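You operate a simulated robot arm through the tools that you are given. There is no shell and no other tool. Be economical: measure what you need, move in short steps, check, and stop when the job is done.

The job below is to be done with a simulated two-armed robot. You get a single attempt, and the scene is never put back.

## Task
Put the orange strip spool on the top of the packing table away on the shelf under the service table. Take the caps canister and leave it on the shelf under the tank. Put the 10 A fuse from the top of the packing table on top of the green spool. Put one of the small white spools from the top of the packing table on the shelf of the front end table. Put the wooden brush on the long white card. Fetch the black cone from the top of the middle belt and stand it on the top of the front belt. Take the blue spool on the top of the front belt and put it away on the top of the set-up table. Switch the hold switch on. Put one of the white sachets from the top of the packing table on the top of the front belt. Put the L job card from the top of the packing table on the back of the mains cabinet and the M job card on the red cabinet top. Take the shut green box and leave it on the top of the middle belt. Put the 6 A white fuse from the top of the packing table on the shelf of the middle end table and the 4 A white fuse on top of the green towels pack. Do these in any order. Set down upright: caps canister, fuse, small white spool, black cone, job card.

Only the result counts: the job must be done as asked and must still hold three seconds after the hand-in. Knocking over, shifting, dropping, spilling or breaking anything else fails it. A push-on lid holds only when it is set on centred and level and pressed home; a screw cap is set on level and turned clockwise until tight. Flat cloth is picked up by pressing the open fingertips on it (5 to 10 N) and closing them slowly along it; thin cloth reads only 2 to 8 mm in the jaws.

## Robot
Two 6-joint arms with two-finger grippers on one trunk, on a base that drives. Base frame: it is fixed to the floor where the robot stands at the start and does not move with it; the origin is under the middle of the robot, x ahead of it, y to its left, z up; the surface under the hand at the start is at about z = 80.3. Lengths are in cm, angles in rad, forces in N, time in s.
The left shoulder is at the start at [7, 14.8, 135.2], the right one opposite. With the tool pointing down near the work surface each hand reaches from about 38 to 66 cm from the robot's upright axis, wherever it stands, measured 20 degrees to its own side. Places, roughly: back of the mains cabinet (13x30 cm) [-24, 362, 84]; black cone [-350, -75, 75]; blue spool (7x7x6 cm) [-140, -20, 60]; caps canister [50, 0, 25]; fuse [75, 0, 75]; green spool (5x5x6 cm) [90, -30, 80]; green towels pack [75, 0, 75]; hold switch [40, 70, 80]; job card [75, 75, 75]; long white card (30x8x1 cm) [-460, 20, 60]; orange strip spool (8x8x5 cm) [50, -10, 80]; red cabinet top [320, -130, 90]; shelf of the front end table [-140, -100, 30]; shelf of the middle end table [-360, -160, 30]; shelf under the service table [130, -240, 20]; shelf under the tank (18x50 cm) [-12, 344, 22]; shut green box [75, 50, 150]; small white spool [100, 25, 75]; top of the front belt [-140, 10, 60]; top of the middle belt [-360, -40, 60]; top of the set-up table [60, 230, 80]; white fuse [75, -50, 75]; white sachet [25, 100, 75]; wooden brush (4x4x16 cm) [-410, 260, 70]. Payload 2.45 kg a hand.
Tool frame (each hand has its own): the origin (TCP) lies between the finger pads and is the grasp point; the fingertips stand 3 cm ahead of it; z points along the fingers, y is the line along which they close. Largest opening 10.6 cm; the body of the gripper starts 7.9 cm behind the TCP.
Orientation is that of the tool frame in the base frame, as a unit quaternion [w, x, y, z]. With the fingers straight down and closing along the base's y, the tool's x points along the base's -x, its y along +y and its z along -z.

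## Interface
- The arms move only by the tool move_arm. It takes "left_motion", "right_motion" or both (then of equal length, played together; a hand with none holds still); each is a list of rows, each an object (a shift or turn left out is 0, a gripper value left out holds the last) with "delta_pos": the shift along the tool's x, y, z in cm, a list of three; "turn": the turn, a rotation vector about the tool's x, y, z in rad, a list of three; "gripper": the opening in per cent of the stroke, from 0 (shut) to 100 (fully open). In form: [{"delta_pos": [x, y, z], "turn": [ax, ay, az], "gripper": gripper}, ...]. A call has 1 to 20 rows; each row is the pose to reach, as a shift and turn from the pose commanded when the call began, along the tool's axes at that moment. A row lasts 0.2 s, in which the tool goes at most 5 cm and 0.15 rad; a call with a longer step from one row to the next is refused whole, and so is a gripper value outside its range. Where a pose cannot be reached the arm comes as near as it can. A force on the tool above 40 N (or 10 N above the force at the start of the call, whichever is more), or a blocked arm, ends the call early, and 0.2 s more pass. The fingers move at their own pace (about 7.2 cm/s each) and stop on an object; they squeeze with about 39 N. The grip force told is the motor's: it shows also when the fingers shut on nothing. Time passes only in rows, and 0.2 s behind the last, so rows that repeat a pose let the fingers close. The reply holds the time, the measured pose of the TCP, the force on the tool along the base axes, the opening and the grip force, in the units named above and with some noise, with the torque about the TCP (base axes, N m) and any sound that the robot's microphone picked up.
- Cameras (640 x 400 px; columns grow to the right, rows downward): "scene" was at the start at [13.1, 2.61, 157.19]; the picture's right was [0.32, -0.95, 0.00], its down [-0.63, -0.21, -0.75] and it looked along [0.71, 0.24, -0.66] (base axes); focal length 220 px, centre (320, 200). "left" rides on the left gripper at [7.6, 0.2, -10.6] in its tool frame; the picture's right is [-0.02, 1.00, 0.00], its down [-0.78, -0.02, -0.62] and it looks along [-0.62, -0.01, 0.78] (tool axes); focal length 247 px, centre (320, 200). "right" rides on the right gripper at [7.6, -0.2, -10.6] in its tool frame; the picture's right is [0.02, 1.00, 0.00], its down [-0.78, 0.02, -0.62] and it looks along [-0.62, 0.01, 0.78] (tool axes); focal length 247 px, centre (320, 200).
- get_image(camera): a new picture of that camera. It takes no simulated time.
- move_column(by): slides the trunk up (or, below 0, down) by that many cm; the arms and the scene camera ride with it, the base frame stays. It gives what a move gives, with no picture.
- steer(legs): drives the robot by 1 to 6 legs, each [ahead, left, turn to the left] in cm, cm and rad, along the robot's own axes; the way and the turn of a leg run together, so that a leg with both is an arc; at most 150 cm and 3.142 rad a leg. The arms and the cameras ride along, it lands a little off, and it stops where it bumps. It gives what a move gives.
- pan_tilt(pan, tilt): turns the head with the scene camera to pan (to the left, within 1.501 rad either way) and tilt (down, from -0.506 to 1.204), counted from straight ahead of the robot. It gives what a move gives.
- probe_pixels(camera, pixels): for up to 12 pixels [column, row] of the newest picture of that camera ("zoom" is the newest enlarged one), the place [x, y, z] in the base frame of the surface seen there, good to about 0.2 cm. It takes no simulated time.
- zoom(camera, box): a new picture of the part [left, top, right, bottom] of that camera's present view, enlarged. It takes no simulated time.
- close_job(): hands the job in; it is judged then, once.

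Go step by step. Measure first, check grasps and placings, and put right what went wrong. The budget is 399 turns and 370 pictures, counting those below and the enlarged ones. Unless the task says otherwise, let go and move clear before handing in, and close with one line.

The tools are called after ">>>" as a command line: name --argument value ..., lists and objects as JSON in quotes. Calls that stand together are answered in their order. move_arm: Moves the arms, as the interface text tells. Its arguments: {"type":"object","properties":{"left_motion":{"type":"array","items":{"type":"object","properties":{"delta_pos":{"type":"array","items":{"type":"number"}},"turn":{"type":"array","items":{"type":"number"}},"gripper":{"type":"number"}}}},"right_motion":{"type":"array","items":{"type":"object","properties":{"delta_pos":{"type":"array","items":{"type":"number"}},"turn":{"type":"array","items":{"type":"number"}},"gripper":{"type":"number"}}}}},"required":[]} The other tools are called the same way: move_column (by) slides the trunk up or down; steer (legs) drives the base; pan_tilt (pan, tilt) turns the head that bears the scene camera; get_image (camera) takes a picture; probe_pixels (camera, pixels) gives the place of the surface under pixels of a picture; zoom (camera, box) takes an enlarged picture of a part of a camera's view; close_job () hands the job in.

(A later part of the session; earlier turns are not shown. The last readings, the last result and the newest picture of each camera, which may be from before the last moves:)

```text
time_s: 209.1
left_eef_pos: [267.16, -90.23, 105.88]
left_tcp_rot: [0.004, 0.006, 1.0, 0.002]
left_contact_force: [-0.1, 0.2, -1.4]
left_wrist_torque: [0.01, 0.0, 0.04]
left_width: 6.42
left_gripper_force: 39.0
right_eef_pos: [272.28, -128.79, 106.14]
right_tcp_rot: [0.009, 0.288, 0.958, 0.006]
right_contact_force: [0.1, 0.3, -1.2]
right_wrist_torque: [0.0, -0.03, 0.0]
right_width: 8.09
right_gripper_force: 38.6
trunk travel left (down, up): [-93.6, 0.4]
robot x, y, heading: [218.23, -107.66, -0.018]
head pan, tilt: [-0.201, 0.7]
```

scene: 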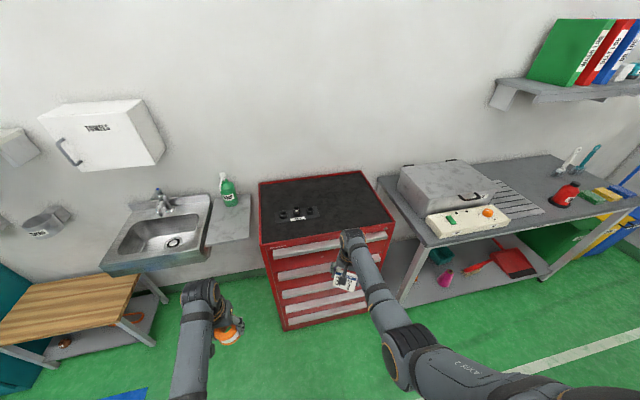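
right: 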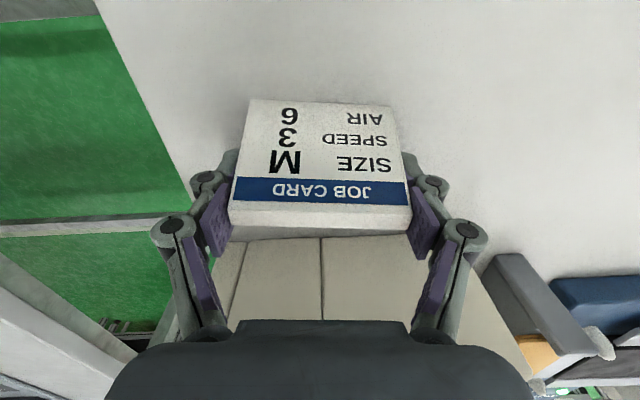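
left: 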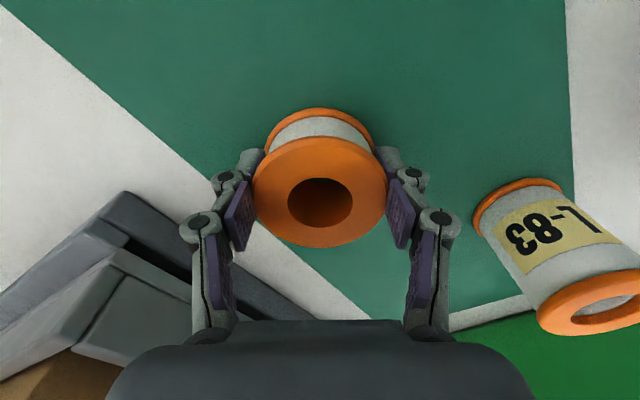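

Both hands are at z 106. I drive so that the card is over (304,-143).

>>> steer --legs '[[0, -14, 0], [32, 0, 0]]'

>>> get_image --camera "scene"

>>> get_image --camera "right"

```text
time_s: 212.2
left_eef_pos: [298.77, -104.38, 105.92]
left_tcp_rot: [0.004, 0.004, 1.0, 0.002]
left_contact_force: [0.0, 0.6, -1.8]
left_wrist_torque: [0.03, -0.03, -0.01]
left_width: 6.41
left_gripper_force: 39.1
right_eef_pos: [303.94, -143.05, 106.11]
right_tcp_rot: [0.01, 0.286, 0.958, 0.005]
right_contact_force: [-0.3, 0.1, -0.3]
right_wrist_torque: [-0.01, -0.04, -0.01]
right_width: 8.06
right_gripper_force: 38.8
trunk travel left (down, up): [-93.6, 0.4]
robot x, y, heading: [249.85, -122.23, -0.014]
head pan, tilt: [-0.201, 0.7]
```

```text
272 pictures are left
```

scene: 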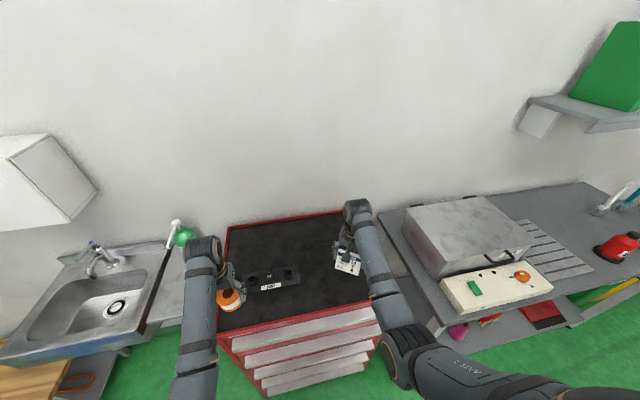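

```text
271 pictures are left
```

right: 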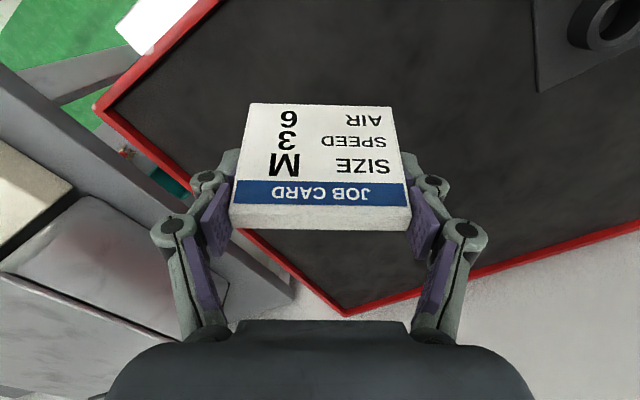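

The card is well over the top. I lower it slowly to contact at TCP ≈98.1.

>>> move_arm --right_motion '[{"delta_pos": [0, 0, 4]}, {"delta_pos": [0, 0, 6.5]}, {"delta_pos": [0, 0, 7.3]}, {"delta_pos": [0, 0, 7.7]}, {"delta_pos": [0, 0, 8.0]}, {"delta_pos": [0, 0, 8.2]}]'

>>> zoom --camera "scene" --box '[300, 200, 400, 300]'

```text
time_s: 213.6
left_eef_pos: [298.73, -104.34, 106.03]
left_tcp_rot: [0.005, 0.004, 1.0, 0.002]
left_contact_force: [-1.3, -0.1, -0.8]
left_wrist_torque: [-0.02, -0.01, 0.0]
left_width: 6.42
left_gripper_force: 38.6
right_eef_pos: [304.35, -142.9, 98.07]
right_tcp_rot: [0.012, 0.285, 0.958, 0.005]
right_contact_force: [1.4, -1.9, 17.0]
right_wrist_torque: [-0.43, 0.6, 0.05]
right_width: 8.07
right_gripper_force: 38.7
trunk travel left (down, up): [-93.6, 0.4]
robot x, y, heading: [250.04, -122.08, -0.011]
head pan, tilt: [-0.201, 0.7]
```

```text
4.00 times, centred on (350, 250) of scene
```

zoom: 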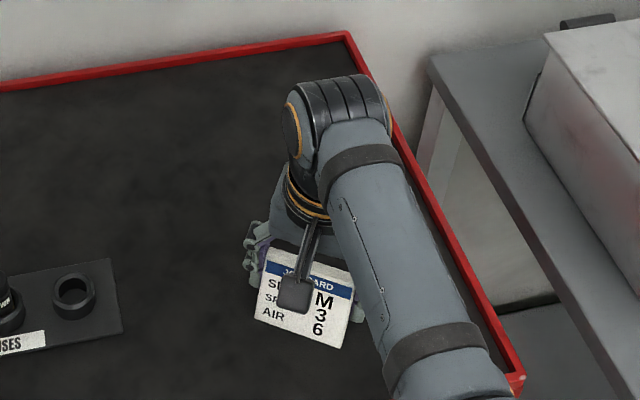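

Firm contact (17 N); I ease up slightly, open and lift.

>>> move_arm --right_motion '[{"delta_pos": [0, 0, -0.2]}, {"delta_pos": [0, 0, -0.2], "gripper": 100}, {"delta_pos": [0, 0, -0.2], "gripper": 100}, {"delta_pos": [0, 0, -3]}, {"delta_pos": [0, 0, -7]}, {"delta_pos": [0, 0, -9]}]'

>>> steer --legs '[[-35, 0, 0]]'

>>> zoom --camera "scene" --box '[240, 150, 420, 300]'

```text
time_s: 215.0
left_eef_pos: [298.8, -104.38, 105.78]
left_tcp_rot: [0.004, 0.003, 1.0, 0.002]
left_contact_force: [-0.6, 0.0, -0.2]
left_wrist_torque: [-0.02, -0.01, -0.01]
left_width: 6.42
left_gripper_force: 38.5
right_eef_pos: [304.06, -142.95, 106.8]
right_tcp_rot: [0.009, 0.286, 0.958, 0.006]
right_contact_force: [-0.5, -0.2, 0.3]
right_wrist_torque: [0.01, -0.01, 0.01]
right_width: 10.61
right_gripper_force: 0.0
trunk travel left (down, up): [-93.6, 0.4]
robot x, y, heading: [249.91, -122.3, -0.012]
head pan, tilt: [-0.201, 0.7]
```

```text
time_s: 217.3
left_eef_pos: [264.08, -104.2, 105.74]
left_tcp_rot: [0.003, 0.005, 1.0, 0.002]
left_contact_force: [0.1, -0.3, -1.8]
left_wrist_torque: [-0.01, 0.01, -0.01]
left_width: 6.4
left_gripper_force: 39.4
right_eef_pos: [269.06, -142.74, 106.52]
right_tcp_rot: [0.008, 0.288, 0.958, 0.005]
right_contact_force: [0.2, 0.2, 0.1]
right_wrist_torque: [0.03, 0.02, 0.0]
right_width: 10.59
right_gripper_force: 0.0
trunk travel left (down, up): [-93.6, 0.4]
robot x, y, heading: [214.67, -121.57, -0.014]
head pan, tilt: [-0.201, 0.7]
```

```text
2.67 times, centred on (330, 225) of scene
```

zoom: 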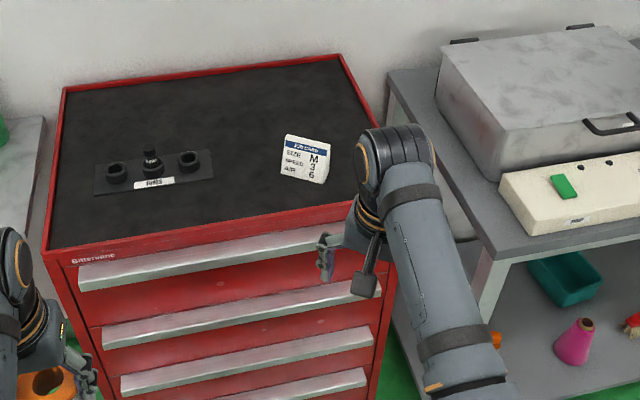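

The M card stands on the cabinet. Now the orange spool: I drive back west and down to face the service table's shelf from its west side.

>>> steer --legs '[[-150, 0, 0], [-62, 0, 0], [0, -116, 0]]'

>>> pan_tilt --pan 0.0 --tilt 0.6

>>> get_image --camera "scene"

```text
time_s: 233.2
left_eef_pos: [48.63, -214.09, 105.77]
left_tcp_rot: [0.004, 0.013, 1.0, 0.002]
left_contact_force: [-0.4, -0.5, -0.8]
left_wrist_torque: [0.0, 0.0, -0.01]
left_width: 6.42
left_gripper_force: 39.1
right_eef_pos: [53.04, -252.77, 106.65]
right_tcp_rot: [0.009, 0.293, 0.956, 0.006]
right_contact_force: [0.6, -0.2, 0.2]
right_wrist_torque: [0.03, -0.01, 0.01]
right_width: 10.6
right_gripper_force: 0.1
trunk travel left (down, up): [-93.6, 0.4]
robot x, y, heading: [-0.42, -231.25, -0.035]
head pan, tilt: [-0.201, 0.7]
```

```text
time_s: 234.0
left_eef_pos: [48.59, -214.2, 105.85]
left_tcp_rot: [0.004, 0.012, 1.0, 0.003]
left_contact_force: [0.0, 0.9, -1.2]
left_wrist_torque: [-0.02, 0.0, -0.03]
left_width: 6.41
left_gripper_force: 38.7
right_eef_pos: [53.01, -252.85, 106.71]
right_tcp_rot: [0.009, 0.293, 0.956, 0.005]
right_contact_force: [0.7, -0.1, 0.3]
right_wrist_torque: [-0.01, -0.03, -0.02]
right_width: 10.62
right_gripper_force: 0.2
trunk travel left (down, up): [-93.6, 0.4]
robot x, y, heading: [-0.67, -230.43, -0.032]
head pan, tilt: [0.0, 0.6]
```

```text
268 pictures are left
```

scene: 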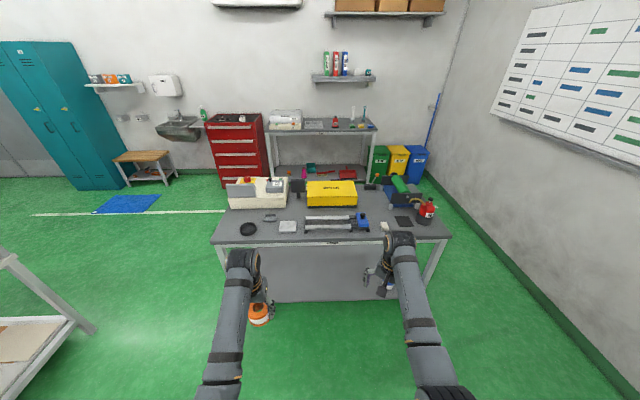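

The shelf looks empty on the near side. I probe its edge, lower the column, and look before going in.

>>> probe_pixels --camera "scene" --pixels '[[270, 301], [340, 301], [310, 275], [335, 275], [225, 265], [435, 260], [320, 245], [390, 285]]'

>>> move_column --by -81

>>> get_image --camera "scene"

```text
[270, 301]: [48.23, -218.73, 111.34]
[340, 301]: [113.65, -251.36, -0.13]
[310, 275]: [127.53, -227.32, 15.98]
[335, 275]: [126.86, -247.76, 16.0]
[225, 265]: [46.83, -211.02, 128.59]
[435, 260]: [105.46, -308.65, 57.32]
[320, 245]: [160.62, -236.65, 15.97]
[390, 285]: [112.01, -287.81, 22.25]
```

```text
refused: -81 is not a number from -40 to 40
```

```text
267 pictures are left
```

scene: 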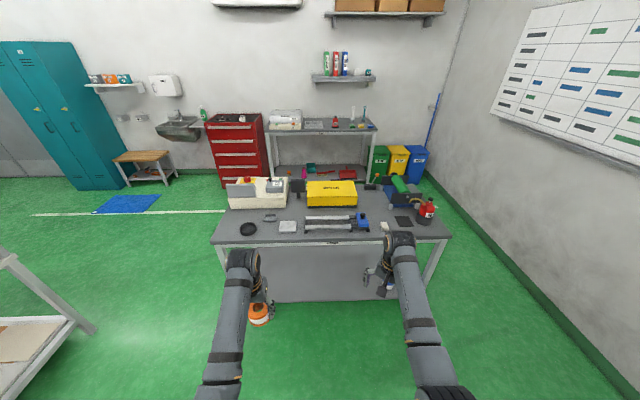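

>>> move_column --by -40

>>> move_column --by -40

>>> pan_tilt --pan 0.0 --tilt 0.4

>>> get_image --camera "scene"

```text
time_s: 237.8
left_eef_pos: [48.63, -214.13, 65.85]
left_tcp_rot: [0.004, 0.012, 1.0, 0.002]
left_contact_force: [-0.3, -0.4, -1.1]
left_wrist_torque: [-0.01, 0.02, 0.02]
left_width: 6.42
left_gripper_force: 39.2
right_eef_pos: [53.03, -252.79, 66.66]
right_tcp_rot: [0.009, 0.293, 0.956, 0.005]
right_contact_force: [0.2, -0.2, 0.9]
right_wrist_torque: [-0.01, -0.02, -0.01]
right_width: 10.59
right_gripper_force: 0.1
trunk travel left (down, up): [-53.6, 40.4]
robot x, y, heading: [-0.61, -230.78, -0.034]
head pan, tilt: [0.0, 0.6]
```

```text
time_s: 241.6
left_eef_pos: [48.57, -214.28, 25.91]
left_tcp_rot: [0.004, 0.012, 1.0, 0.002]
left_contact_force: [-0.1, -0.7, -1.4]
left_wrist_torque: [-0.01, 0.01, 0.05]
left_width: 6.42
left_gripper_force: 39.2
right_eef_pos: [53.06, -252.78, 26.8]
right_tcp_rot: [0.009, 0.294, 0.956, 0.006]
right_contact_force: [0.3, 0.8, 0.3]
right_wrist_torque: [-0.01, -0.04, 0.01]
right_width: 10.62
right_gripper_force: 0.2
trunk travel left (down, up): [-13.6, 80.4]
robot x, y, heading: [-0.9, -230.71, -0.029]
head pan, tilt: [0.0, 0.6]
```

```text
time_s: 242.4
left_eef_pos: [48.57, -214.25, 25.86]
left_tcp_rot: [0.004, 0.012, 1.0, 0.002]
left_contact_force: [0.5, 0.1, -1.9]
left_wrist_torque: [0.02, 0.02, 0.0]
left_width: 6.41
left_gripper_force: 39.0
right_eef_pos: [53.05, -252.88, 26.69]
right_tcp_rot: [0.009, 0.294, 0.956, 0.005]
right_contact_force: [0.0, 0.6, -0.2]
right_wrist_torque: [0.02, 0.04, 0.0]
right_width: 10.61
right_gripper_force: 0.1
trunk travel left (down, up): [-13.6, 80.4]
robot x, y, heading: [-0.45, -230.44, -0.03]
head pan, tilt: [0.0, 0.4]
```

```text
266 pictures are left
```

scene: 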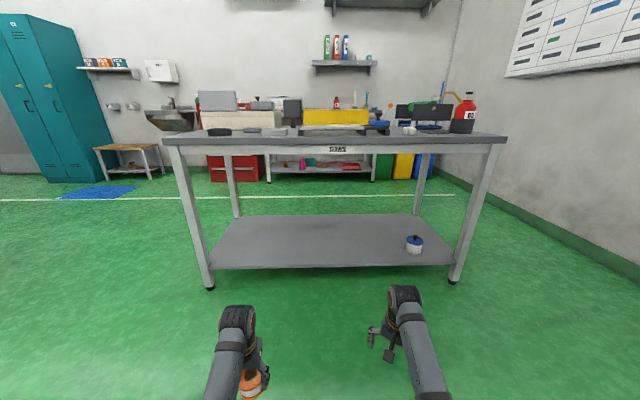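

The shelf holds only a small jar at (415,243). I drive in 68 cm.

>>> steer --legs '[[50, 0, 0.03], [18, 0, 0]]'

>>> pan_tilt --pan 0.2 --tilt 0.8

>>> get_image --camera "scene"

>>> get_image --camera "left"

```text
time_s: 246.4
left_eef_pos: [116.32, -213.63, 25.87]
left_tcp_rot: [0.003, -0.002, 1.0, 0.002]
left_contact_force: [0.1, 0.0, -0.6]
left_wrist_torque: [-0.02, 0.01, 0.02]
left_width: 6.41
left_gripper_force: 38.4
right_eef_pos: [121.97, -252.1, 26.6]
right_tcp_rot: [0.009, 0.281, 0.96, 0.005]
right_contact_force: [0.3, -0.3, 0.4]
right_wrist_torque: [-0.03, -0.01, -0.02]
right_width: 10.59
right_gripper_force: 0.1
trunk travel left (down, up): [-13.6, 80.4]
robot x, y, heading: [67.35, -231.7, -0.0]
head pan, tilt: [0.0, 0.4]
```

```text
time_s: 247.3
left_eef_pos: [116.3, -213.78, 25.76]
left_tcp_rot: [0.003, -0.002, 1.0, 0.002]
left_contact_force: [-0.3, -0.7, -1.6]
left_wrist_torque: [0.0, -0.02, 0.03]
left_width: 6.47
left_gripper_force: 38.7
right_eef_pos: [121.98, -252.17, 26.78]
right_tcp_rot: [0.008, 0.28, 0.96, 0.006]
right_contact_force: [-0.5, 0.1, 0.9]
right_wrist_torque: [0.01, -0.02, 0.01]
right_width: 10.6
right_gripper_force: 0.0
trunk travel left (down, up): [-13.6, 80.4]
robot x, y, heading: [67.52, -231.83, 0.006]
head pan, tilt: [0.201, 0.799]
```

```text
265 pictures are left
```

scene: 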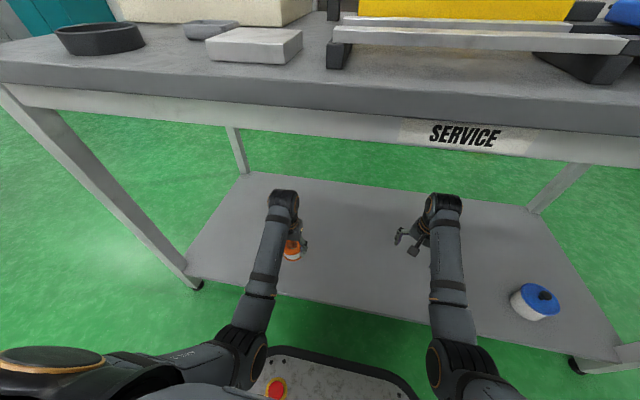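

```text
264 pictures are left
```

left: 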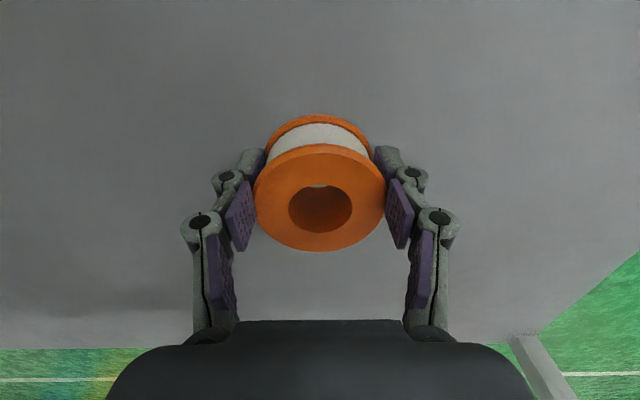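

The spool is over the shelf, clear of the edge. I lower it 6.3 cm slowly.

>>> move_arm --left_motion '[{"delta_pos": [0, 0, 3]}, {"delta_pos": [0, 0, 5]}, {"delta_pos": [0, 0, 5.7]}, {"delta_pos": [0, 0, 6.1]}, {"delta_pos": [0, 0, 6.4]}]'

```text
time_s: 248.5
left_eef_pos: [116.51, -213.69, 19.54]
left_tcp_rot: [0.005, -0.002, 1.0, 0.001]
left_contact_force: [-0.7, -2.9, 7.6]
left_wrist_torque: [0.22, -0.05, 0.01]
left_width: 6.45
left_gripper_force: 39.0
right_eef_pos: [121.8, -252.1, 26.8]
right_tcp_rot: [0.007, 0.281, 0.96, 0.006]
right_contact_force: [0.0, 0.0, -0.2]
right_wrist_torque: [0.03, 0.01, -0.01]
right_width: 10.61
right_gripper_force: 0.1
trunk travel left (down, up): [-13.6, 80.4]
robot x, y, heading: [67.5, -231.51, 0.002]
head pan, tilt: [0.201, 0.799]
```

Contact (7.6 N). I open, lift and back out.

>>> move_arm --left_motion '[{"gripper": 100}, {"gripper": 100}, {"delta_pos": [0, 0, -3]}, {"delta_pos": [0, 0, -6]}, {"delta_pos": [0, 0, -9]}]'

>>> get_image --camera "left"

>>> steer --legs '[[-70, 0, 0]]'

>>> get_image --camera "scene"

```text
time_s: 249.7
left_eef_pos: [116.29, -213.68, 28.49]
left_tcp_rot: [0.003, -0.003, 1.0, 0.002]
left_contact_force: [-0.3, 0.0, -0.5]
left_wrist_torque: [0.01, 0.0, -0.02]
left_width: 10.63
left_gripper_force: 0.1
right_eef_pos: [121.98, -252.23, 26.78]
right_tcp_rot: [0.009, 0.28, 0.96, 0.005]
right_contact_force: [-0.3, -0.9, -0.4]
right_wrist_torque: [-0.02, 0.02, 0.01]
right_width: 10.58
right_gripper_force: 0.1
trunk travel left (down, up): [-13.6, 80.4]
robot x, y, heading: [67.45, -231.78, -0.004]
head pan, tilt: [0.201, 0.799]
```

```text
263 pictures are left
```

left: 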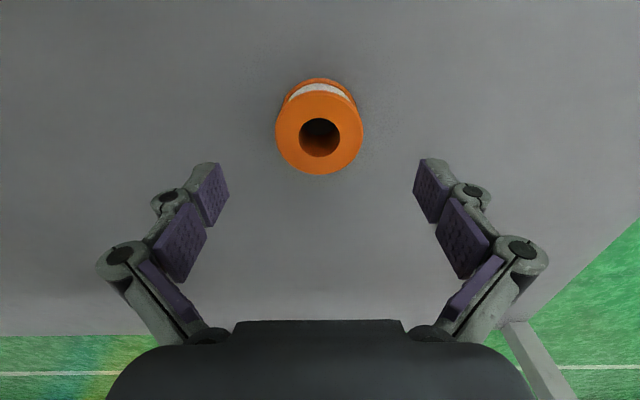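

```text
time_s: 253.5
left_eef_pos: [46.29, -213.6, 28.4]
left_tcp_rot: [0.004, -0.001, 1.0, 0.002]
left_contact_force: [0.8, 0.0, -0.8]
left_wrist_torque: [-0.02, 0.02, 0.01]
left_width: 10.6
left_gripper_force: 0.1
right_eef_pos: [51.87, -252.01, 26.72]
right_tcp_rot: [0.009, 0.281, 0.96, 0.006]
right_contact_force: [-0.3, -0.5, 0.0]
right_wrist_torque: [-0.01, -0.01, 0.02]
right_width: 10.61
right_gripper_force: 0.0
trunk travel left (down, up): [-13.6, 80.4]
robot x, y, heading: [-2.49, -231.74, -0.001]
head pan, tilt: [0.201, 0.799]
```

```text
262 pictures are left
```

scene: 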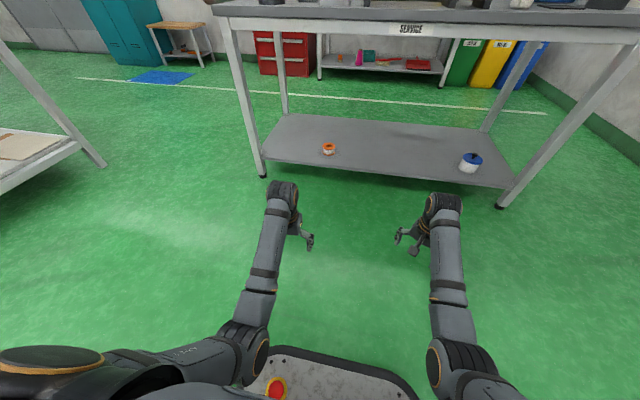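

The orange spool is on the service shelf. Next the caps canister: I drive back to the packing table's west side with the column low and look under it.

>>> steer --legs '[[-58, 0, 0], [0, 126, 0], [0, 126, 0]]'

>>> pan_tilt --pan 0.0 --tilt 0.3

>>> get_image --camera "scene"

```text
time_s: 268.7
left_eef_pos: [-10.57, 36.91, 28.44]
left_tcp_rot: [0.003, -0.003, 1.0, 0.002]
left_contact_force: [0.2, 0.9, 0.3]
left_wrist_torque: [0.01, -0.02, 0.04]
left_width: 10.6
left_gripper_force: 0.1
right_eef_pos: [-4.91, -1.74, 26.8]
right_tcp_rot: [0.009, 0.281, 0.96, 0.006]
right_contact_force: [0.4, -0.2, 1.0]
right_wrist_torque: [0.0, -0.02, -0.01]
right_width: 10.62
right_gripper_force: 0.1
trunk travel left (down, up): [-13.6, 80.4]
robot x, y, heading: [-59.14, 18.52, -0.003]
head pan, tilt: [0.201, 0.799]
```

```text
time_s: 269.6
left_eef_pos: [-10.54, 36.77, 28.46]
left_tcp_rot: [0.004, -0.003, 1.0, 0.002]
left_contact_force: [-0.7, 0.5, 0.1]
left_wrist_torque: [0.0, -0.05, 0.02]
left_width: 10.58
left_gripper_force: 0.0
right_eef_pos: [-5.0, -1.64, 26.68]
right_tcp_rot: [0.009, 0.281, 0.96, 0.006]
right_contact_force: [-0.2, 0.9, -0.3]
right_wrist_torque: [0.02, 0.01, -0.01]
right_width: 10.61
right_gripper_force: 0.0
trunk travel left (down, up): [-13.6, 80.4]
robot x, y, heading: [-59.07, 18.63, 0.0]
head pan, tilt: [0.0, 0.3]
```

```text
261 pictures are left
```

scene: 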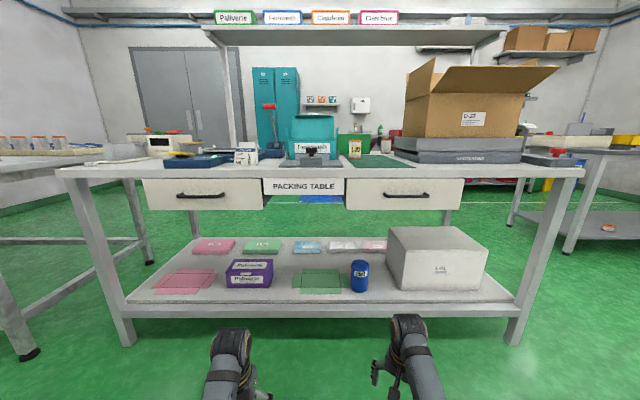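

>>> probe_pixels --camera "scene" --pixels '[[359, 275], [352, 275], [367, 275], [360, 263], [360, 290], [395, 270], [400, 207], [300, 192], [272, 270], [330, 300], [320, 310], [225, 207]]'

>>> zoom --camera "scene" --box '[220, 200, 500, 330]'

```text
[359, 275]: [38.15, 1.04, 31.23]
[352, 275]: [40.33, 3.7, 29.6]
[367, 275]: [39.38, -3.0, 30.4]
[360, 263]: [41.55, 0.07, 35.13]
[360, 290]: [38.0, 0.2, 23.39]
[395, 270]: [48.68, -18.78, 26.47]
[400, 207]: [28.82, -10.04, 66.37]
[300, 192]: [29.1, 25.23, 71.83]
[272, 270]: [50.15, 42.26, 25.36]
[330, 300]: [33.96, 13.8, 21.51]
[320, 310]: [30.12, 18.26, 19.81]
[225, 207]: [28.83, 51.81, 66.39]
```

```text
2.29 times, centred on (360, 265) of scene
```

zoom: 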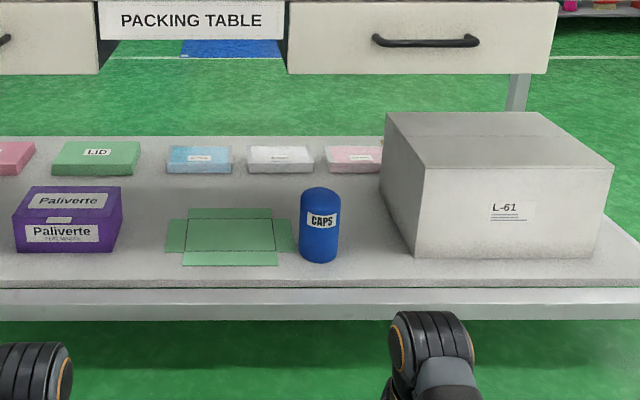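

The canister stands at about (41.8,0.3), z 22–35, drawers end at z 66, so a downward hand fits. I straighten the right hand, raise it to z 30.5, pull the left hand back, and drive in.

>>> move_arm --right_motion '[{"delta_pos": [0, 0, -1], "turn": [0, 0, -0.14]}, {"delta_pos": [0, 0, -2], "turn": [0, 0, -0.28]}, {"delta_pos": [0, 0, -3], "turn": [0, 0, -0.42]}, {"delta_pos": [0, 0, -3.7], "turn": [0, 0, -0.57]}]' --left_motion '[{"delta_pos": [2, 0, -2]}, {"delta_pos": [4, 0, -4]}, {"delta_pos": [6, 0, -4]}, {"delta_pos": [6, 0, -4]}]'

>>> steer --legs '[[28, 2, 0]]'

>>> get_image --camera "right"

>>> get_image --camera "scene"

```text
time_s: 270.6
left_eef_pos: [-16.67, 39.67, 28.62]
left_tcp_rot: [0.013, -0.007, 0.997, 0.077]
left_contact_force: [0.0, 0.2, -0.1]
left_wrist_torque: [0.02, -0.01, 0.02]
left_width: 10.6
left_gripper_force: 0.2
left hand out of reach, approached as far as the arm can: row 1, 2, 3, 4
right_eef_pos: [-4.99, -1.73, 30.44]
right_tcp_rot: [0.01, 0.011, 1.0, 0.003]
right_contact_force: [1.4, 0.4, 0.0]
right_wrist_torque: [-0.01, -0.05, 0.0]
right_width: 10.62
right_gripper_force: 0.1
trunk travel left (down, up): [-13.6, 80.4]
robot x, y, heading: [-59.35, 18.57, -0.004]
head pan, tilt: [0.0, 0.3]
stopped in row 4 (left hand): the arm was blocked; the commanded pose is now the measured one
```

```text
time_s: 272.6
left_eef_pos: [11.84, 41.46, 28.54]
left_tcp_rot: [0.013, -0.007, 0.997, 0.076]
left_contact_force: [0.2, 0.2, 0.2]
left_wrist_torque: [-0.01, -0.01, -0.03]
left_width: 10.61
left_gripper_force: 0.0
right_eef_pos: [23.36, 0.21, 30.42]
right_tcp_rot: [0.009, 0.011, 1.0, 0.004]
right_contact_force: [0.1, -0.2, -0.7]
right_wrist_torque: [-0.03, -0.01, 0.01]
right_width: 10.58
right_gripper_force: 0.1
trunk travel left (down, up): [-13.6, 80.4]
robot x, y, heading: [-30.74, 20.55, -0.001]
head pan, tilt: [0.0, 0.3]
```

```text
259 pictures are left
```

right: 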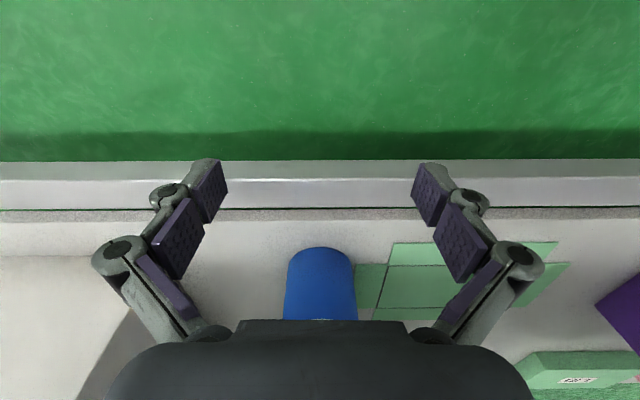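

```text
258 pictures are left
```

scene: 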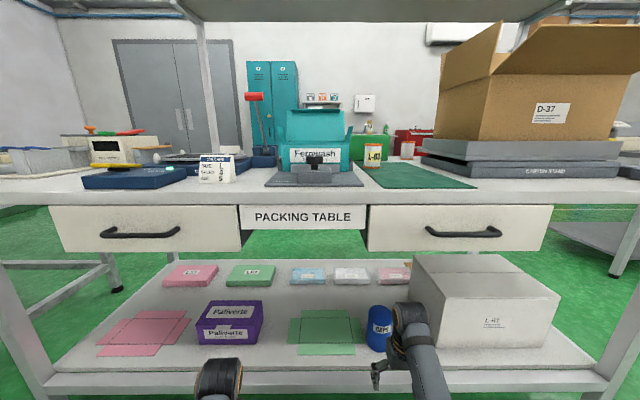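

Aligned (canister at col 321). I drive in 12 cm, check, then the rest.

>>> steer --legs '[[13, 0, 0]]'

>>> get_image --camera "right"

>>> get_image --camera "scene"

```text
time_s: 273.9
left_eef_pos: [24.93, 41.45, 28.56]
left_tcp_rot: [0.013, -0.005, 0.997, 0.077]
left_contact_force: [0.1, 0.0, 0.2]
left_wrist_torque: [0.01, -0.02, 0.0]
left_width: 10.59
left_gripper_force: 0.0
right_eef_pos: [36.44, 0.15, 30.32]
right_tcp_rot: [0.008, 0.011, 1.0, 0.003]
right_contact_force: [0.6, 0.2, -0.2]
right_wrist_torque: [0.01, 0.0, 0.0]
right_width: 10.62
right_gripper_force: 0.2
trunk travel left (down, up): [-13.6, 80.4]
robot x, y, heading: [-17.72, 20.65, -0.006]
head pan, tilt: [0.0, 0.3]
```

```text
257 pictures are left
```

right: 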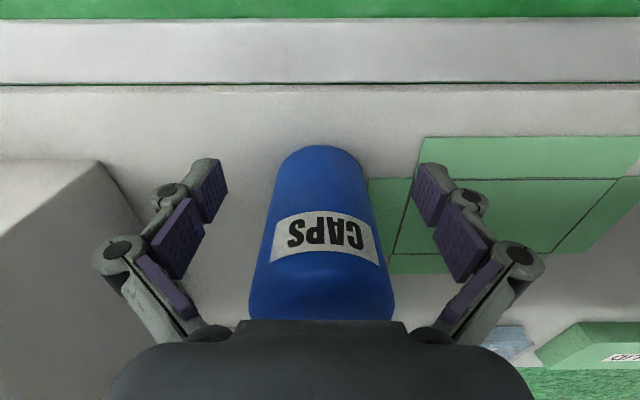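

```text
256 pictures are left
```

scene: 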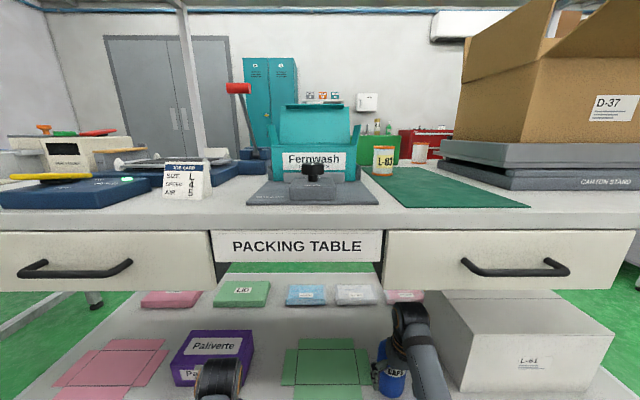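

Good. I drive the last 5.2 cm and close on the canister.

>>> steer --legs '[[5.2, 0, 0]]'

>>> move_arm --right_motion '[{"gripper": 85}, {"gripper": 65}, {"gripper": 50}, {"gripper": 50}]'

>>> get_image --camera "right"

```text
time_s: 274.8
left_eef_pos: [30.16, 41.44, 28.41]
left_tcp_rot: [0.013, -0.007, 0.997, 0.077]
left_contact_force: [-0.3, 0.2, -0.2]
left_wrist_torque: [0.05, 0.01, -0.02]
left_width: 10.59
left_gripper_force: 0.0
right_eef_pos: [41.7, 0.1, 30.25]
right_tcp_rot: [0.009, 0.011, 1.0, 0.004]
right_contact_force: [-0.9, -0.3, 0.0]
right_wrist_torque: [0.01, -0.01, 0.01]
right_width: 10.59
right_gripper_force: 0.2
trunk travel left (down, up): [-13.6, 80.4]
robot x, y, heading: [-12.88, 21.1, -0.001]
head pan, tilt: [0.0, 0.3]
```

```text
time_s: 275.8
left_eef_pos: [30.21, 41.62, 28.46]
left_tcp_rot: [0.014, -0.006, 0.997, 0.077]
left_contact_force: [-0.5, -0.9, 0.9]
left_wrist_torque: [0.02, 0.0, 0.02]
left_width: 10.6
left_gripper_force: 0.1
right_eef_pos: [41.63, 0.11, 30.44]
right_tcp_rot: [0.01, 0.012, 1.0, 0.004]
right_contact_force: [-0.6, 1.2, 3.8]
right_wrist_torque: [0.09, 0.08, 0.0]
right_width: 7.8
right_gripper_force: 38.7
trunk travel left (down, up): [-13.6, 80.4]
robot x, y, heading: [-12.57, 20.79, -0.0]
head pan, tilt: [0.0, 0.3]
```

```text
255 pictures are left
```

right: 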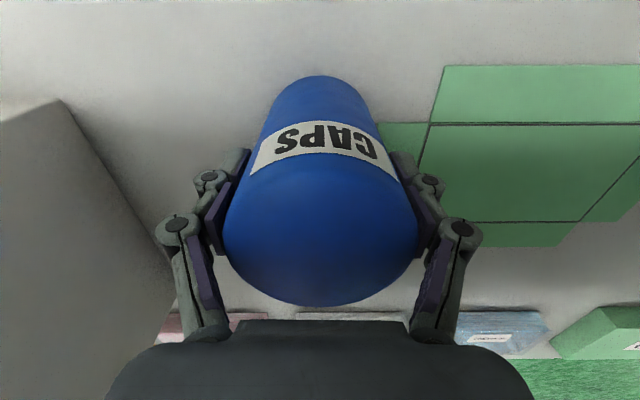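

Canister gripped (7.8 cm). I lift a little, back out, raise the column fully and level the left hand.

>>> move_column --by 4

>>> steer --legs '[[-36, 0, 0]]'

>>> move_column --by 38

>>> move_column --by 38

>>> move_arm --left_motion '[{"delta_pos": [-2, -1, 0], "turn": [0.08, 0, 0]}, {"delta_pos": [-4, -2, -1], "turn": [0.15, 0, 0]}, {"delta_pos": [-7, -3, -3], "turn": [0.15, 0, 0]}]'

>>> pan_tilt --pan 0.4 --tilt 0.7

>>> get_image --camera "scene"

>>> get_image --camera "right"

```text
time_s: 276.6
left_eef_pos: [30.08, 41.57, 32.57]
left_tcp_rot: [0.013, -0.007, 0.997, 0.077]
left_contact_force: [0.2, 0.3, -0.3]
left_wrist_torque: [-0.05, 0.0, -0.01]
left_width: 10.63
left_gripper_force: 0.0
right_eef_pos: [41.66, 0.16, 34.33]
right_tcp_rot: [0.009, 0.011, 1.0, 0.003]
right_contact_force: [1.0, -0.1, -1.9]
right_wrist_torque: [-0.02, 0.01, 0.0]
right_width: 7.82
right_gripper_force: 38.9
trunk travel left (down, up): [-17.6, 76.4]
robot x, y, heading: [-12.55, 20.62, -0.003]
head pan, tilt: [0.0, 0.3]
```

```text
time_s: 279.0
left_eef_pos: [-6.19, 41.44, 32.51]
left_tcp_rot: [0.014, -0.007, 0.997, 0.077]
left_contact_force: [0.3, -0.1, 0.3]
left_wrist_torque: [-0.01, 0.02, 0.01]
left_width: 10.58
left_gripper_force: 0.0
right_eef_pos: [5.48, 0.34, 34.33]
right_tcp_rot: [0.01, 0.012, 1.0, 0.003]
right_contact_force: [-0.4, 0.2, -1.7]
right_wrist_torque: [-0.02, -0.01, 0.05]
right_width: 7.83
right_gripper_force: 39.1
trunk travel left (down, up): [-17.6, 76.4]
robot x, y, heading: [-48.86, 20.11, -0.003]
head pan, tilt: [0.0, 0.3]
```

```text
time_s: 282.6
left_eef_pos: [-6.16, 41.59, 70.48]
left_tcp_rot: [0.013, -0.007, 0.997, 0.077]
left_contact_force: [-0.6, -0.5, 0.0]
left_wrist_torque: [0.0, -0.01, -0.02]
left_width: 10.61
left_gripper_force: 0.0
right_eef_pos: [5.41, 0.24, 72.31]
right_tcp_rot: [0.01, 0.011, 1.0, 0.004]
right_contact_force: [-0.1, -0.6, -1.2]
right_wrist_torque: [-0.01, 0.0, -0.02]
right_width: 7.81
right_gripper_force: 38.8
trunk travel left (down, up): [-55.6, 38.4]
robot x, y, heading: [-48.88, 20.76, -0.004]
head pan, tilt: [0.0, 0.3]
```

```text
time_s: 286.3
left_eef_pos: [-6.16, 41.52, 108.58]
left_tcp_rot: [0.013, -0.007, 0.997, 0.077]
left_contact_force: [-0.4, -0.4, 0.3]
left_wrist_torque: [0.03, -0.01, 0.03]
left_width: 10.59
left_gripper_force: 0.1
right_eef_pos: [5.4, 0.18, 110.4]
right_tcp_rot: [0.01, 0.011, 1.0, 0.004]
right_contact_force: [-0.1, -0.7, -1.8]
right_wrist_torque: [0.0, -0.01, 0.0]
right_width: 7.85
right_gripper_force: 38.3
trunk travel left (down, up): [-93.6, 0.4]
robot x, y, heading: [-48.68, 20.44, -0.002]
head pan, tilt: [0.0, 0.3]
```

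```text
time_s: 287.1
left_eef_pos: [1.64, 37.97, 109.81]
left_tcp_rot: [0.014, -0.005, 1.0, 0.002]
left_contact_force: [-0.1, -0.3, -0.1]
left_wrist_torque: [0.02, 0.03, -0.03]
left_width: 10.6
left_gripper_force: 0.0
left hand out of reach, approached as far as the arm can: row 1, 2, 3
right_eef_pos: [5.56, 0.27, 110.27]
right_tcp_rot: [0.009, 0.012, 1.0, 0.003]
right_contact_force: [-0.1, -0.6, -2.6]
right_wrist_torque: [-0.01, 0.01, 0.02]
right_width: 7.83
right_gripper_force: 39.3
trunk travel left (down, up): [-93.6, 0.4]
robot x, y, heading: [-48.93, 20.97, -0.007]
head pan, tilt: [0.0, 0.3]
```

```text
time_s: 288.0
left_eef_pos: [1.44, 38.07, 109.89]
left_tcp_rot: [0.015, -0.007, 1.0, 0.002]
left_contact_force: [-0.8, -0.5, 0.2]
left_wrist_torque: [-0.03, -0.02, -0.01]
left_width: 10.6
left_gripper_force: 0.0
right_eef_pos: [5.39, 0.25, 110.26]
right_tcp_rot: [0.009, 0.011, 1.0, 0.002]
right_contact_force: [0.1, -0.5, -1.6]
right_wrist_torque: [0.01, -0.04, 0.01]
right_width: 7.84
right_gripper_force: 39.0
trunk travel left (down, up): [-93.6, 0.4]
robot x, y, heading: [-48.89, 20.66, -0.005]
head pan, tilt: [0.4, 0.7]
```

```text
254 pictures are left
```

scene: 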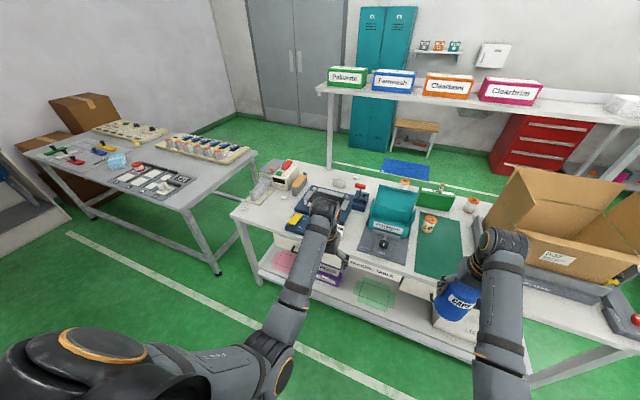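

```text
253 pictures are left
```

right: 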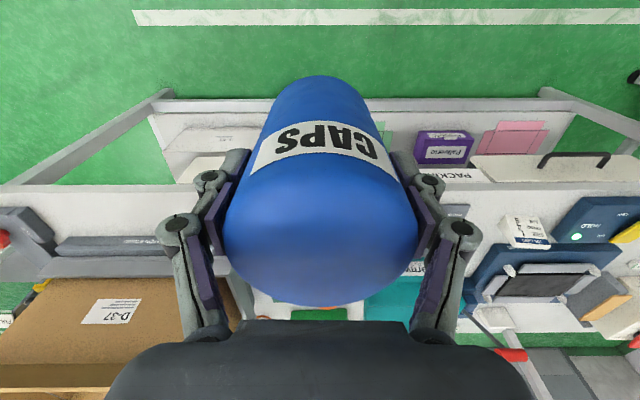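

Canister held upright. I drive so the left hand is over card L.

>>> steer --legs '[[33, 7.5, 0]]'

>>> get_image --camera "left"

```text
time_s: 290.2
left_eef_pos: [34.56, 45.18, 109.97]
left_tcp_rot: [0.015, -0.003, 1.0, 0.002]
left_contact_force: [0.0, 0.2, -0.1]
left_wrist_torque: [-0.01, -0.03, -0.02]
left_width: 10.63
left_gripper_force: 0.0
right_eef_pos: [38.37, 7.37, 110.38]
right_tcp_rot: [0.011, 0.013, 1.0, 0.003]
right_contact_force: [-0.1, 0.0, -1.7]
right_wrist_torque: [-0.02, 0.0, 0.02]
right_width: 7.8
right_gripper_force: 38.7
trunk travel left (down, up): [-93.6, 0.4]
robot x, y, heading: [-15.96, 28.24, -0.005]
head pan, tilt: [0.4, 0.7]
```

```text
252 pictures are left
```

left: 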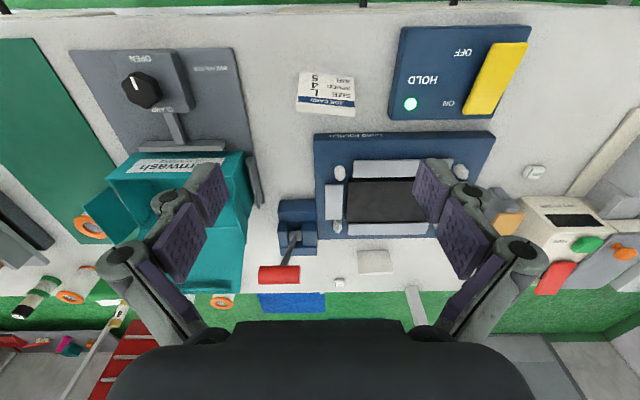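

>>> probe_pixels --camera "left" --pixels '[[301, 73], [351, 78], [299, 103], [353, 108], [326, 105], [297, 110], [354, 114], [326, 76]]'

>>> zoom --camera "left" --box '[280, 50, 380, 140]'

```text
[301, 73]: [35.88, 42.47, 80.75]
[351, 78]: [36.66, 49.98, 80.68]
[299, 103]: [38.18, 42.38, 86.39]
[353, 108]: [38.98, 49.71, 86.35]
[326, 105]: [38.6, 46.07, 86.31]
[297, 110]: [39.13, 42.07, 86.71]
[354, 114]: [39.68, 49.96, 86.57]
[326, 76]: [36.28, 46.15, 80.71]
```

```text
4.44 times, centred on (330, 95) of left
```

zoom: 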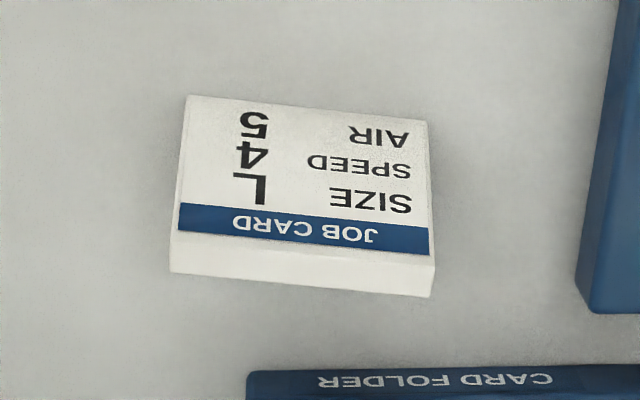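

Card L centre y 46.2, grip x 38.9, turned 0.10 rad. I drive 4.3, lower the column 10 and bring the left hand down.

>>> steer --legs '[[4.3, 0, 0]]'

>>> move_column --by -10

>>> move_arm --left_motion '[{"delta_pos": [0, 0.5, 3], "turn": [0, 0, 0.05], "gripper": 92}, {"delta_pos": [0, 1.0, 6], "turn": [0, 0, 0.1]}, {"delta_pos": [0, 1.0, 9], "turn": [0, 0, 0.1]}]'

>>> get_image --camera "left"

```text
time_s: 291.1
left_eef_pos: [38.46, 45.17, 110.13]
left_tcp_rot: [0.018, -0.004, 1.0, 0.002]
left_contact_force: [-1.0, 0.5, 0.5]
left_wrist_torque: [0.0, -0.09, -0.01]
left_width: 10.59
left_gripper_force: 0.1
right_eef_pos: [42.1, 7.29, 110.75]
right_tcp_rot: [0.013, 0.013, 1.0, 0.002]
right_contact_force: [-1.4, 0.2, -0.1]
right_wrist_torque: [-0.01, -0.08, 0.0]
right_width: 7.83
right_gripper_force: 38.8
trunk travel left (down, up): [-93.6, 0.4]
robot x, y, heading: [-11.53, 27.74, -0.009]
head pan, tilt: [0.4, 0.7]
```

```text
time_s: 292.4
left_eef_pos: [39.01, 45.23, 99.85]
left_tcp_rot: [0.014, -0.004, 1.0, 0.002]
left_contact_force: [-0.3, -0.4, -0.2]
left_wrist_torque: [-0.01, -0.02, 0.01]
left_width: 10.61
left_gripper_force: 0.0
right_eef_pos: [42.74, 7.48, 100.42]
right_tcp_rot: [0.01, 0.013, 1.0, 0.002]
right_contact_force: [-0.3, -0.3, -1.9]
right_wrist_torque: [-0.01, 0.03, 0.01]
right_width: 7.82
right_gripper_force: 38.2
trunk travel left (down, up): [-83.6, 10.4]
robot x, y, heading: [-12.22, 27.82, -0.008]
head pan, tilt: [0.4, 0.7]
```

```text
time_s: 293.2
left_eef_pos: [39.33, 46.12, 90.79]
left_tcp_rot: [0.014, 0.045, 0.999, 0.003]
left_contact_force: [0.2, -0.2, 0.1]
left_wrist_torque: [0.01, 0.02, 0.01]
left_width: 9.74
left_gripper_force: 0.0
right_eef_pos: [42.84, 7.31, 100.28]
right_tcp_rot: [0.009, 0.014, 1.0, 0.003]
right_contact_force: [0.7, 0.4, -1.2]
right_wrist_torque: [-0.01, 0.01, -0.04]
right_width: 7.83
right_gripper_force: 39.1
trunk travel left (down, up): [-83.6, 10.4]
robot x, y, heading: [-11.51, 28.07, -0.008]
head pan, tilt: [0.4, 0.7]
```

```text
250 pictures are left
```

left: 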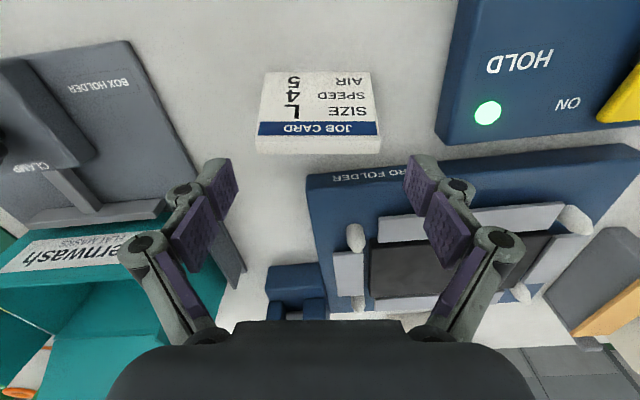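

Centred (col 318). I descend to z 84 and grip.

>>> move_arm --left_motion '[{"delta_pos": [0.4, 0.1, 2.5]}, {"delta_pos": [0.4, 0.1, 5]}, {"delta_pos": [0.5, 0.1, 6.7]}]'

>>> get_image --camera "left"

>>> move_arm --left_motion '[{"gripper": 75}, {"gripper": 60}, {"gripper": 60}, {"gripper": 60}]'

```text
time_s: 294.0
left_eef_pos: [39.01, 46.31, 84.18]
left_tcp_rot: [0.015, 0.046, 0.999, 0.002]
left_contact_force: [0.9, 0.0, 0.0]
left_wrist_torque: [-0.02, 0.01, 0.01]
left_width: 9.76
left_gripper_force: 0.0
right_eef_pos: [42.86, 7.39, 100.43]
right_tcp_rot: [0.009, 0.012, 1.0, 0.002]
right_contact_force: [-0.5, -0.8, -2.0]
right_wrist_torque: [0.02, 0.02, 0.02]
right_width: 7.83
right_gripper_force: 39.1
trunk travel left (down, up): [-83.6, 10.4]
robot x, y, heading: [-11.38, 28.11, -0.007]
head pan, tilt: [0.4, 0.7]
```

```text
249 pictures are left
```

left: 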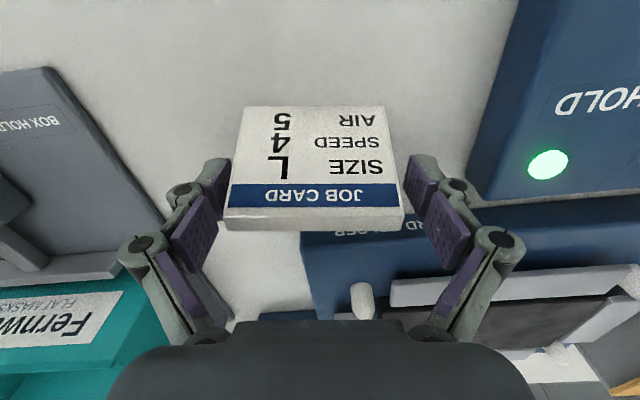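

```text
time_s: 295.0
left_eef_pos: [38.97, 46.31, 84.09]
left_tcp_rot: [0.015, 0.046, 0.999, 0.003]
left_contact_force: [0.6, -0.3, 3.2]
left_wrist_torque: [-0.06, 0.05, -0.03]
left_width: 8.1
left_gripper_force: 39.0
right_eef_pos: [42.73, 7.3, 100.37]
right_tcp_rot: [0.01, 0.013, 1.0, 0.004]
right_contact_force: [-0.6, 0.0, -2.4]
right_wrist_torque: [0.01, -0.01, -0.01]
right_width: 7.82
right_gripper_force: 38.6
trunk travel left (down, up): [-83.6, 10.4]
robot x, y, heading: [-11.25, 27.88, -0.008]
head pan, tilt: [0.4, 0.7]
```

Card L gripped (8.1). I lift, back off, and look left to plan the route to the mains cabinet.

>>> move_column --by 10

>>> move_arm --left_motion '[{"delta_pos": [0, 0, -4]}, {"delta_pos": [0, 0, -8]}, {"delta_pos": [0, 0, -11]}]'

>>> steer --legs '[[-30, 0, 0], [0, 0, 1.0]]'

>>> pan_tilt --pan 0.6 --tilt 0.5

>>> get_image --camera "scene"

```text
time_s: 296.4
left_eef_pos: [38.95, 46.22, 94.26]
left_tcp_rot: [0.015, 0.046, 0.999, 0.003]
left_contact_force: [-0.4, 0.3, -1.1]
left_wrist_torque: [0.02, -0.03, -0.02]
left_width: 8.08
left_gripper_force: 39.0
right_eef_pos: [42.73, 7.42, 110.31]
right_tcp_rot: [0.008, 0.014, 1.0, 0.002]
right_contact_force: [0.4, 0.2, -1.9]
right_wrist_torque: [0.01, 0.05, -0.02]
right_width: 7.85
right_gripper_force: 38.4
trunk travel left (down, up): [-93.6, 0.4]
robot x, y, heading: [-11.26, 27.86, -0.007]
head pan, tilt: [0.4, 0.7]
```

```text
time_s: 297.2
left_eef_pos: [38.57, 46.42, 105.06]
left_tcp_rot: [0.014, 0.046, 0.999, 0.003]
left_contact_force: [0.2, 0.1, -0.6]
left_wrist_torque: [-0.01, 0.01, -0.01]
left_width: 8.08
left_gripper_force: 39.0
right_eef_pos: [42.83, 7.29, 110.42]
right_tcp_rot: [0.009, 0.013, 1.0, 0.002]
right_contact_force: [-0.3, 0.3, -2.3]
right_wrist_torque: [0.0, 0.0, -0.05]
right_width: 7.84
right_gripper_force: 39.3
trunk travel left (down, up): [-93.6, 0.4]
robot x, y, heading: [-11.66, 28.14, -0.005]
head pan, tilt: [0.4, 0.7]
```

```text
time_s: 301.8
left_eef_pos: [-29.9, 80.43, 105.07]
left_tcp_rot: [0.011, -0.439, 0.898, 0.01]
left_contact_force: [1.0, -0.2, -0.4]
left_wrist_torque: [-0.01, 0.0, -0.01]
left_width: 8.07
left_gripper_force: 38.7
right_eef_pos: [5.17, 62.78, 110.21]
right_tcp_rot: [0.007, -0.468, 0.884, 0.008]
right_contact_force: [0.1, -0.2, -1.2]
right_wrist_torque: [-0.02, 0.0, -0.02]
right_width: 7.82
right_gripper_force: 38.7
trunk travel left (down, up): [-93.6, 0.4]
robot x, y, heading: [-41.92, 28.19, 0.994]
head pan, tilt: [0.4, 0.7]
```

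```text
time_s: 302.5
left_eef_pos: [-29.98, 80.3, 105.02]
left_tcp_rot: [0.011, -0.438, 0.899, 0.01]
left_contact_force: [-0.2, -0.8, -1.2]
left_wrist_torque: [0.04, 0.01, 0.01]
left_width: 8.12
left_gripper_force: 39.1
right_eef_pos: [5.1, 62.91, 110.24]
right_tcp_rot: [0.007, -0.468, 0.884, 0.006]
right_contact_force: [0.0, -0.8, -1.6]
right_wrist_torque: [0.03, 0.02, 0.02]
right_width: 7.81
right_gripper_force: 38.6
trunk travel left (down, up): [-93.6, 0.4]
robot x, y, heading: [-41.7, 28.03, 0.996]
head pan, tilt: [0.6, 0.499]
```

```text
248 pictures are left
```

scene: 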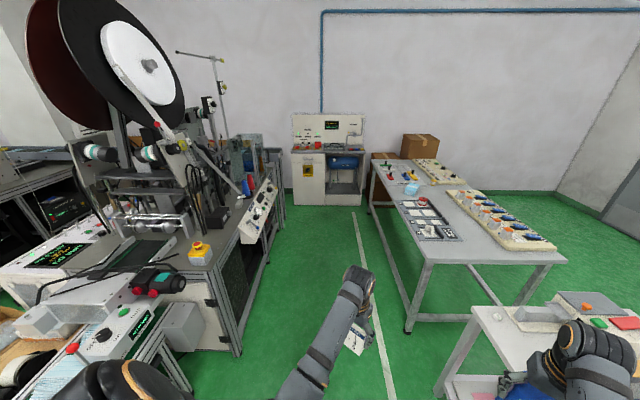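

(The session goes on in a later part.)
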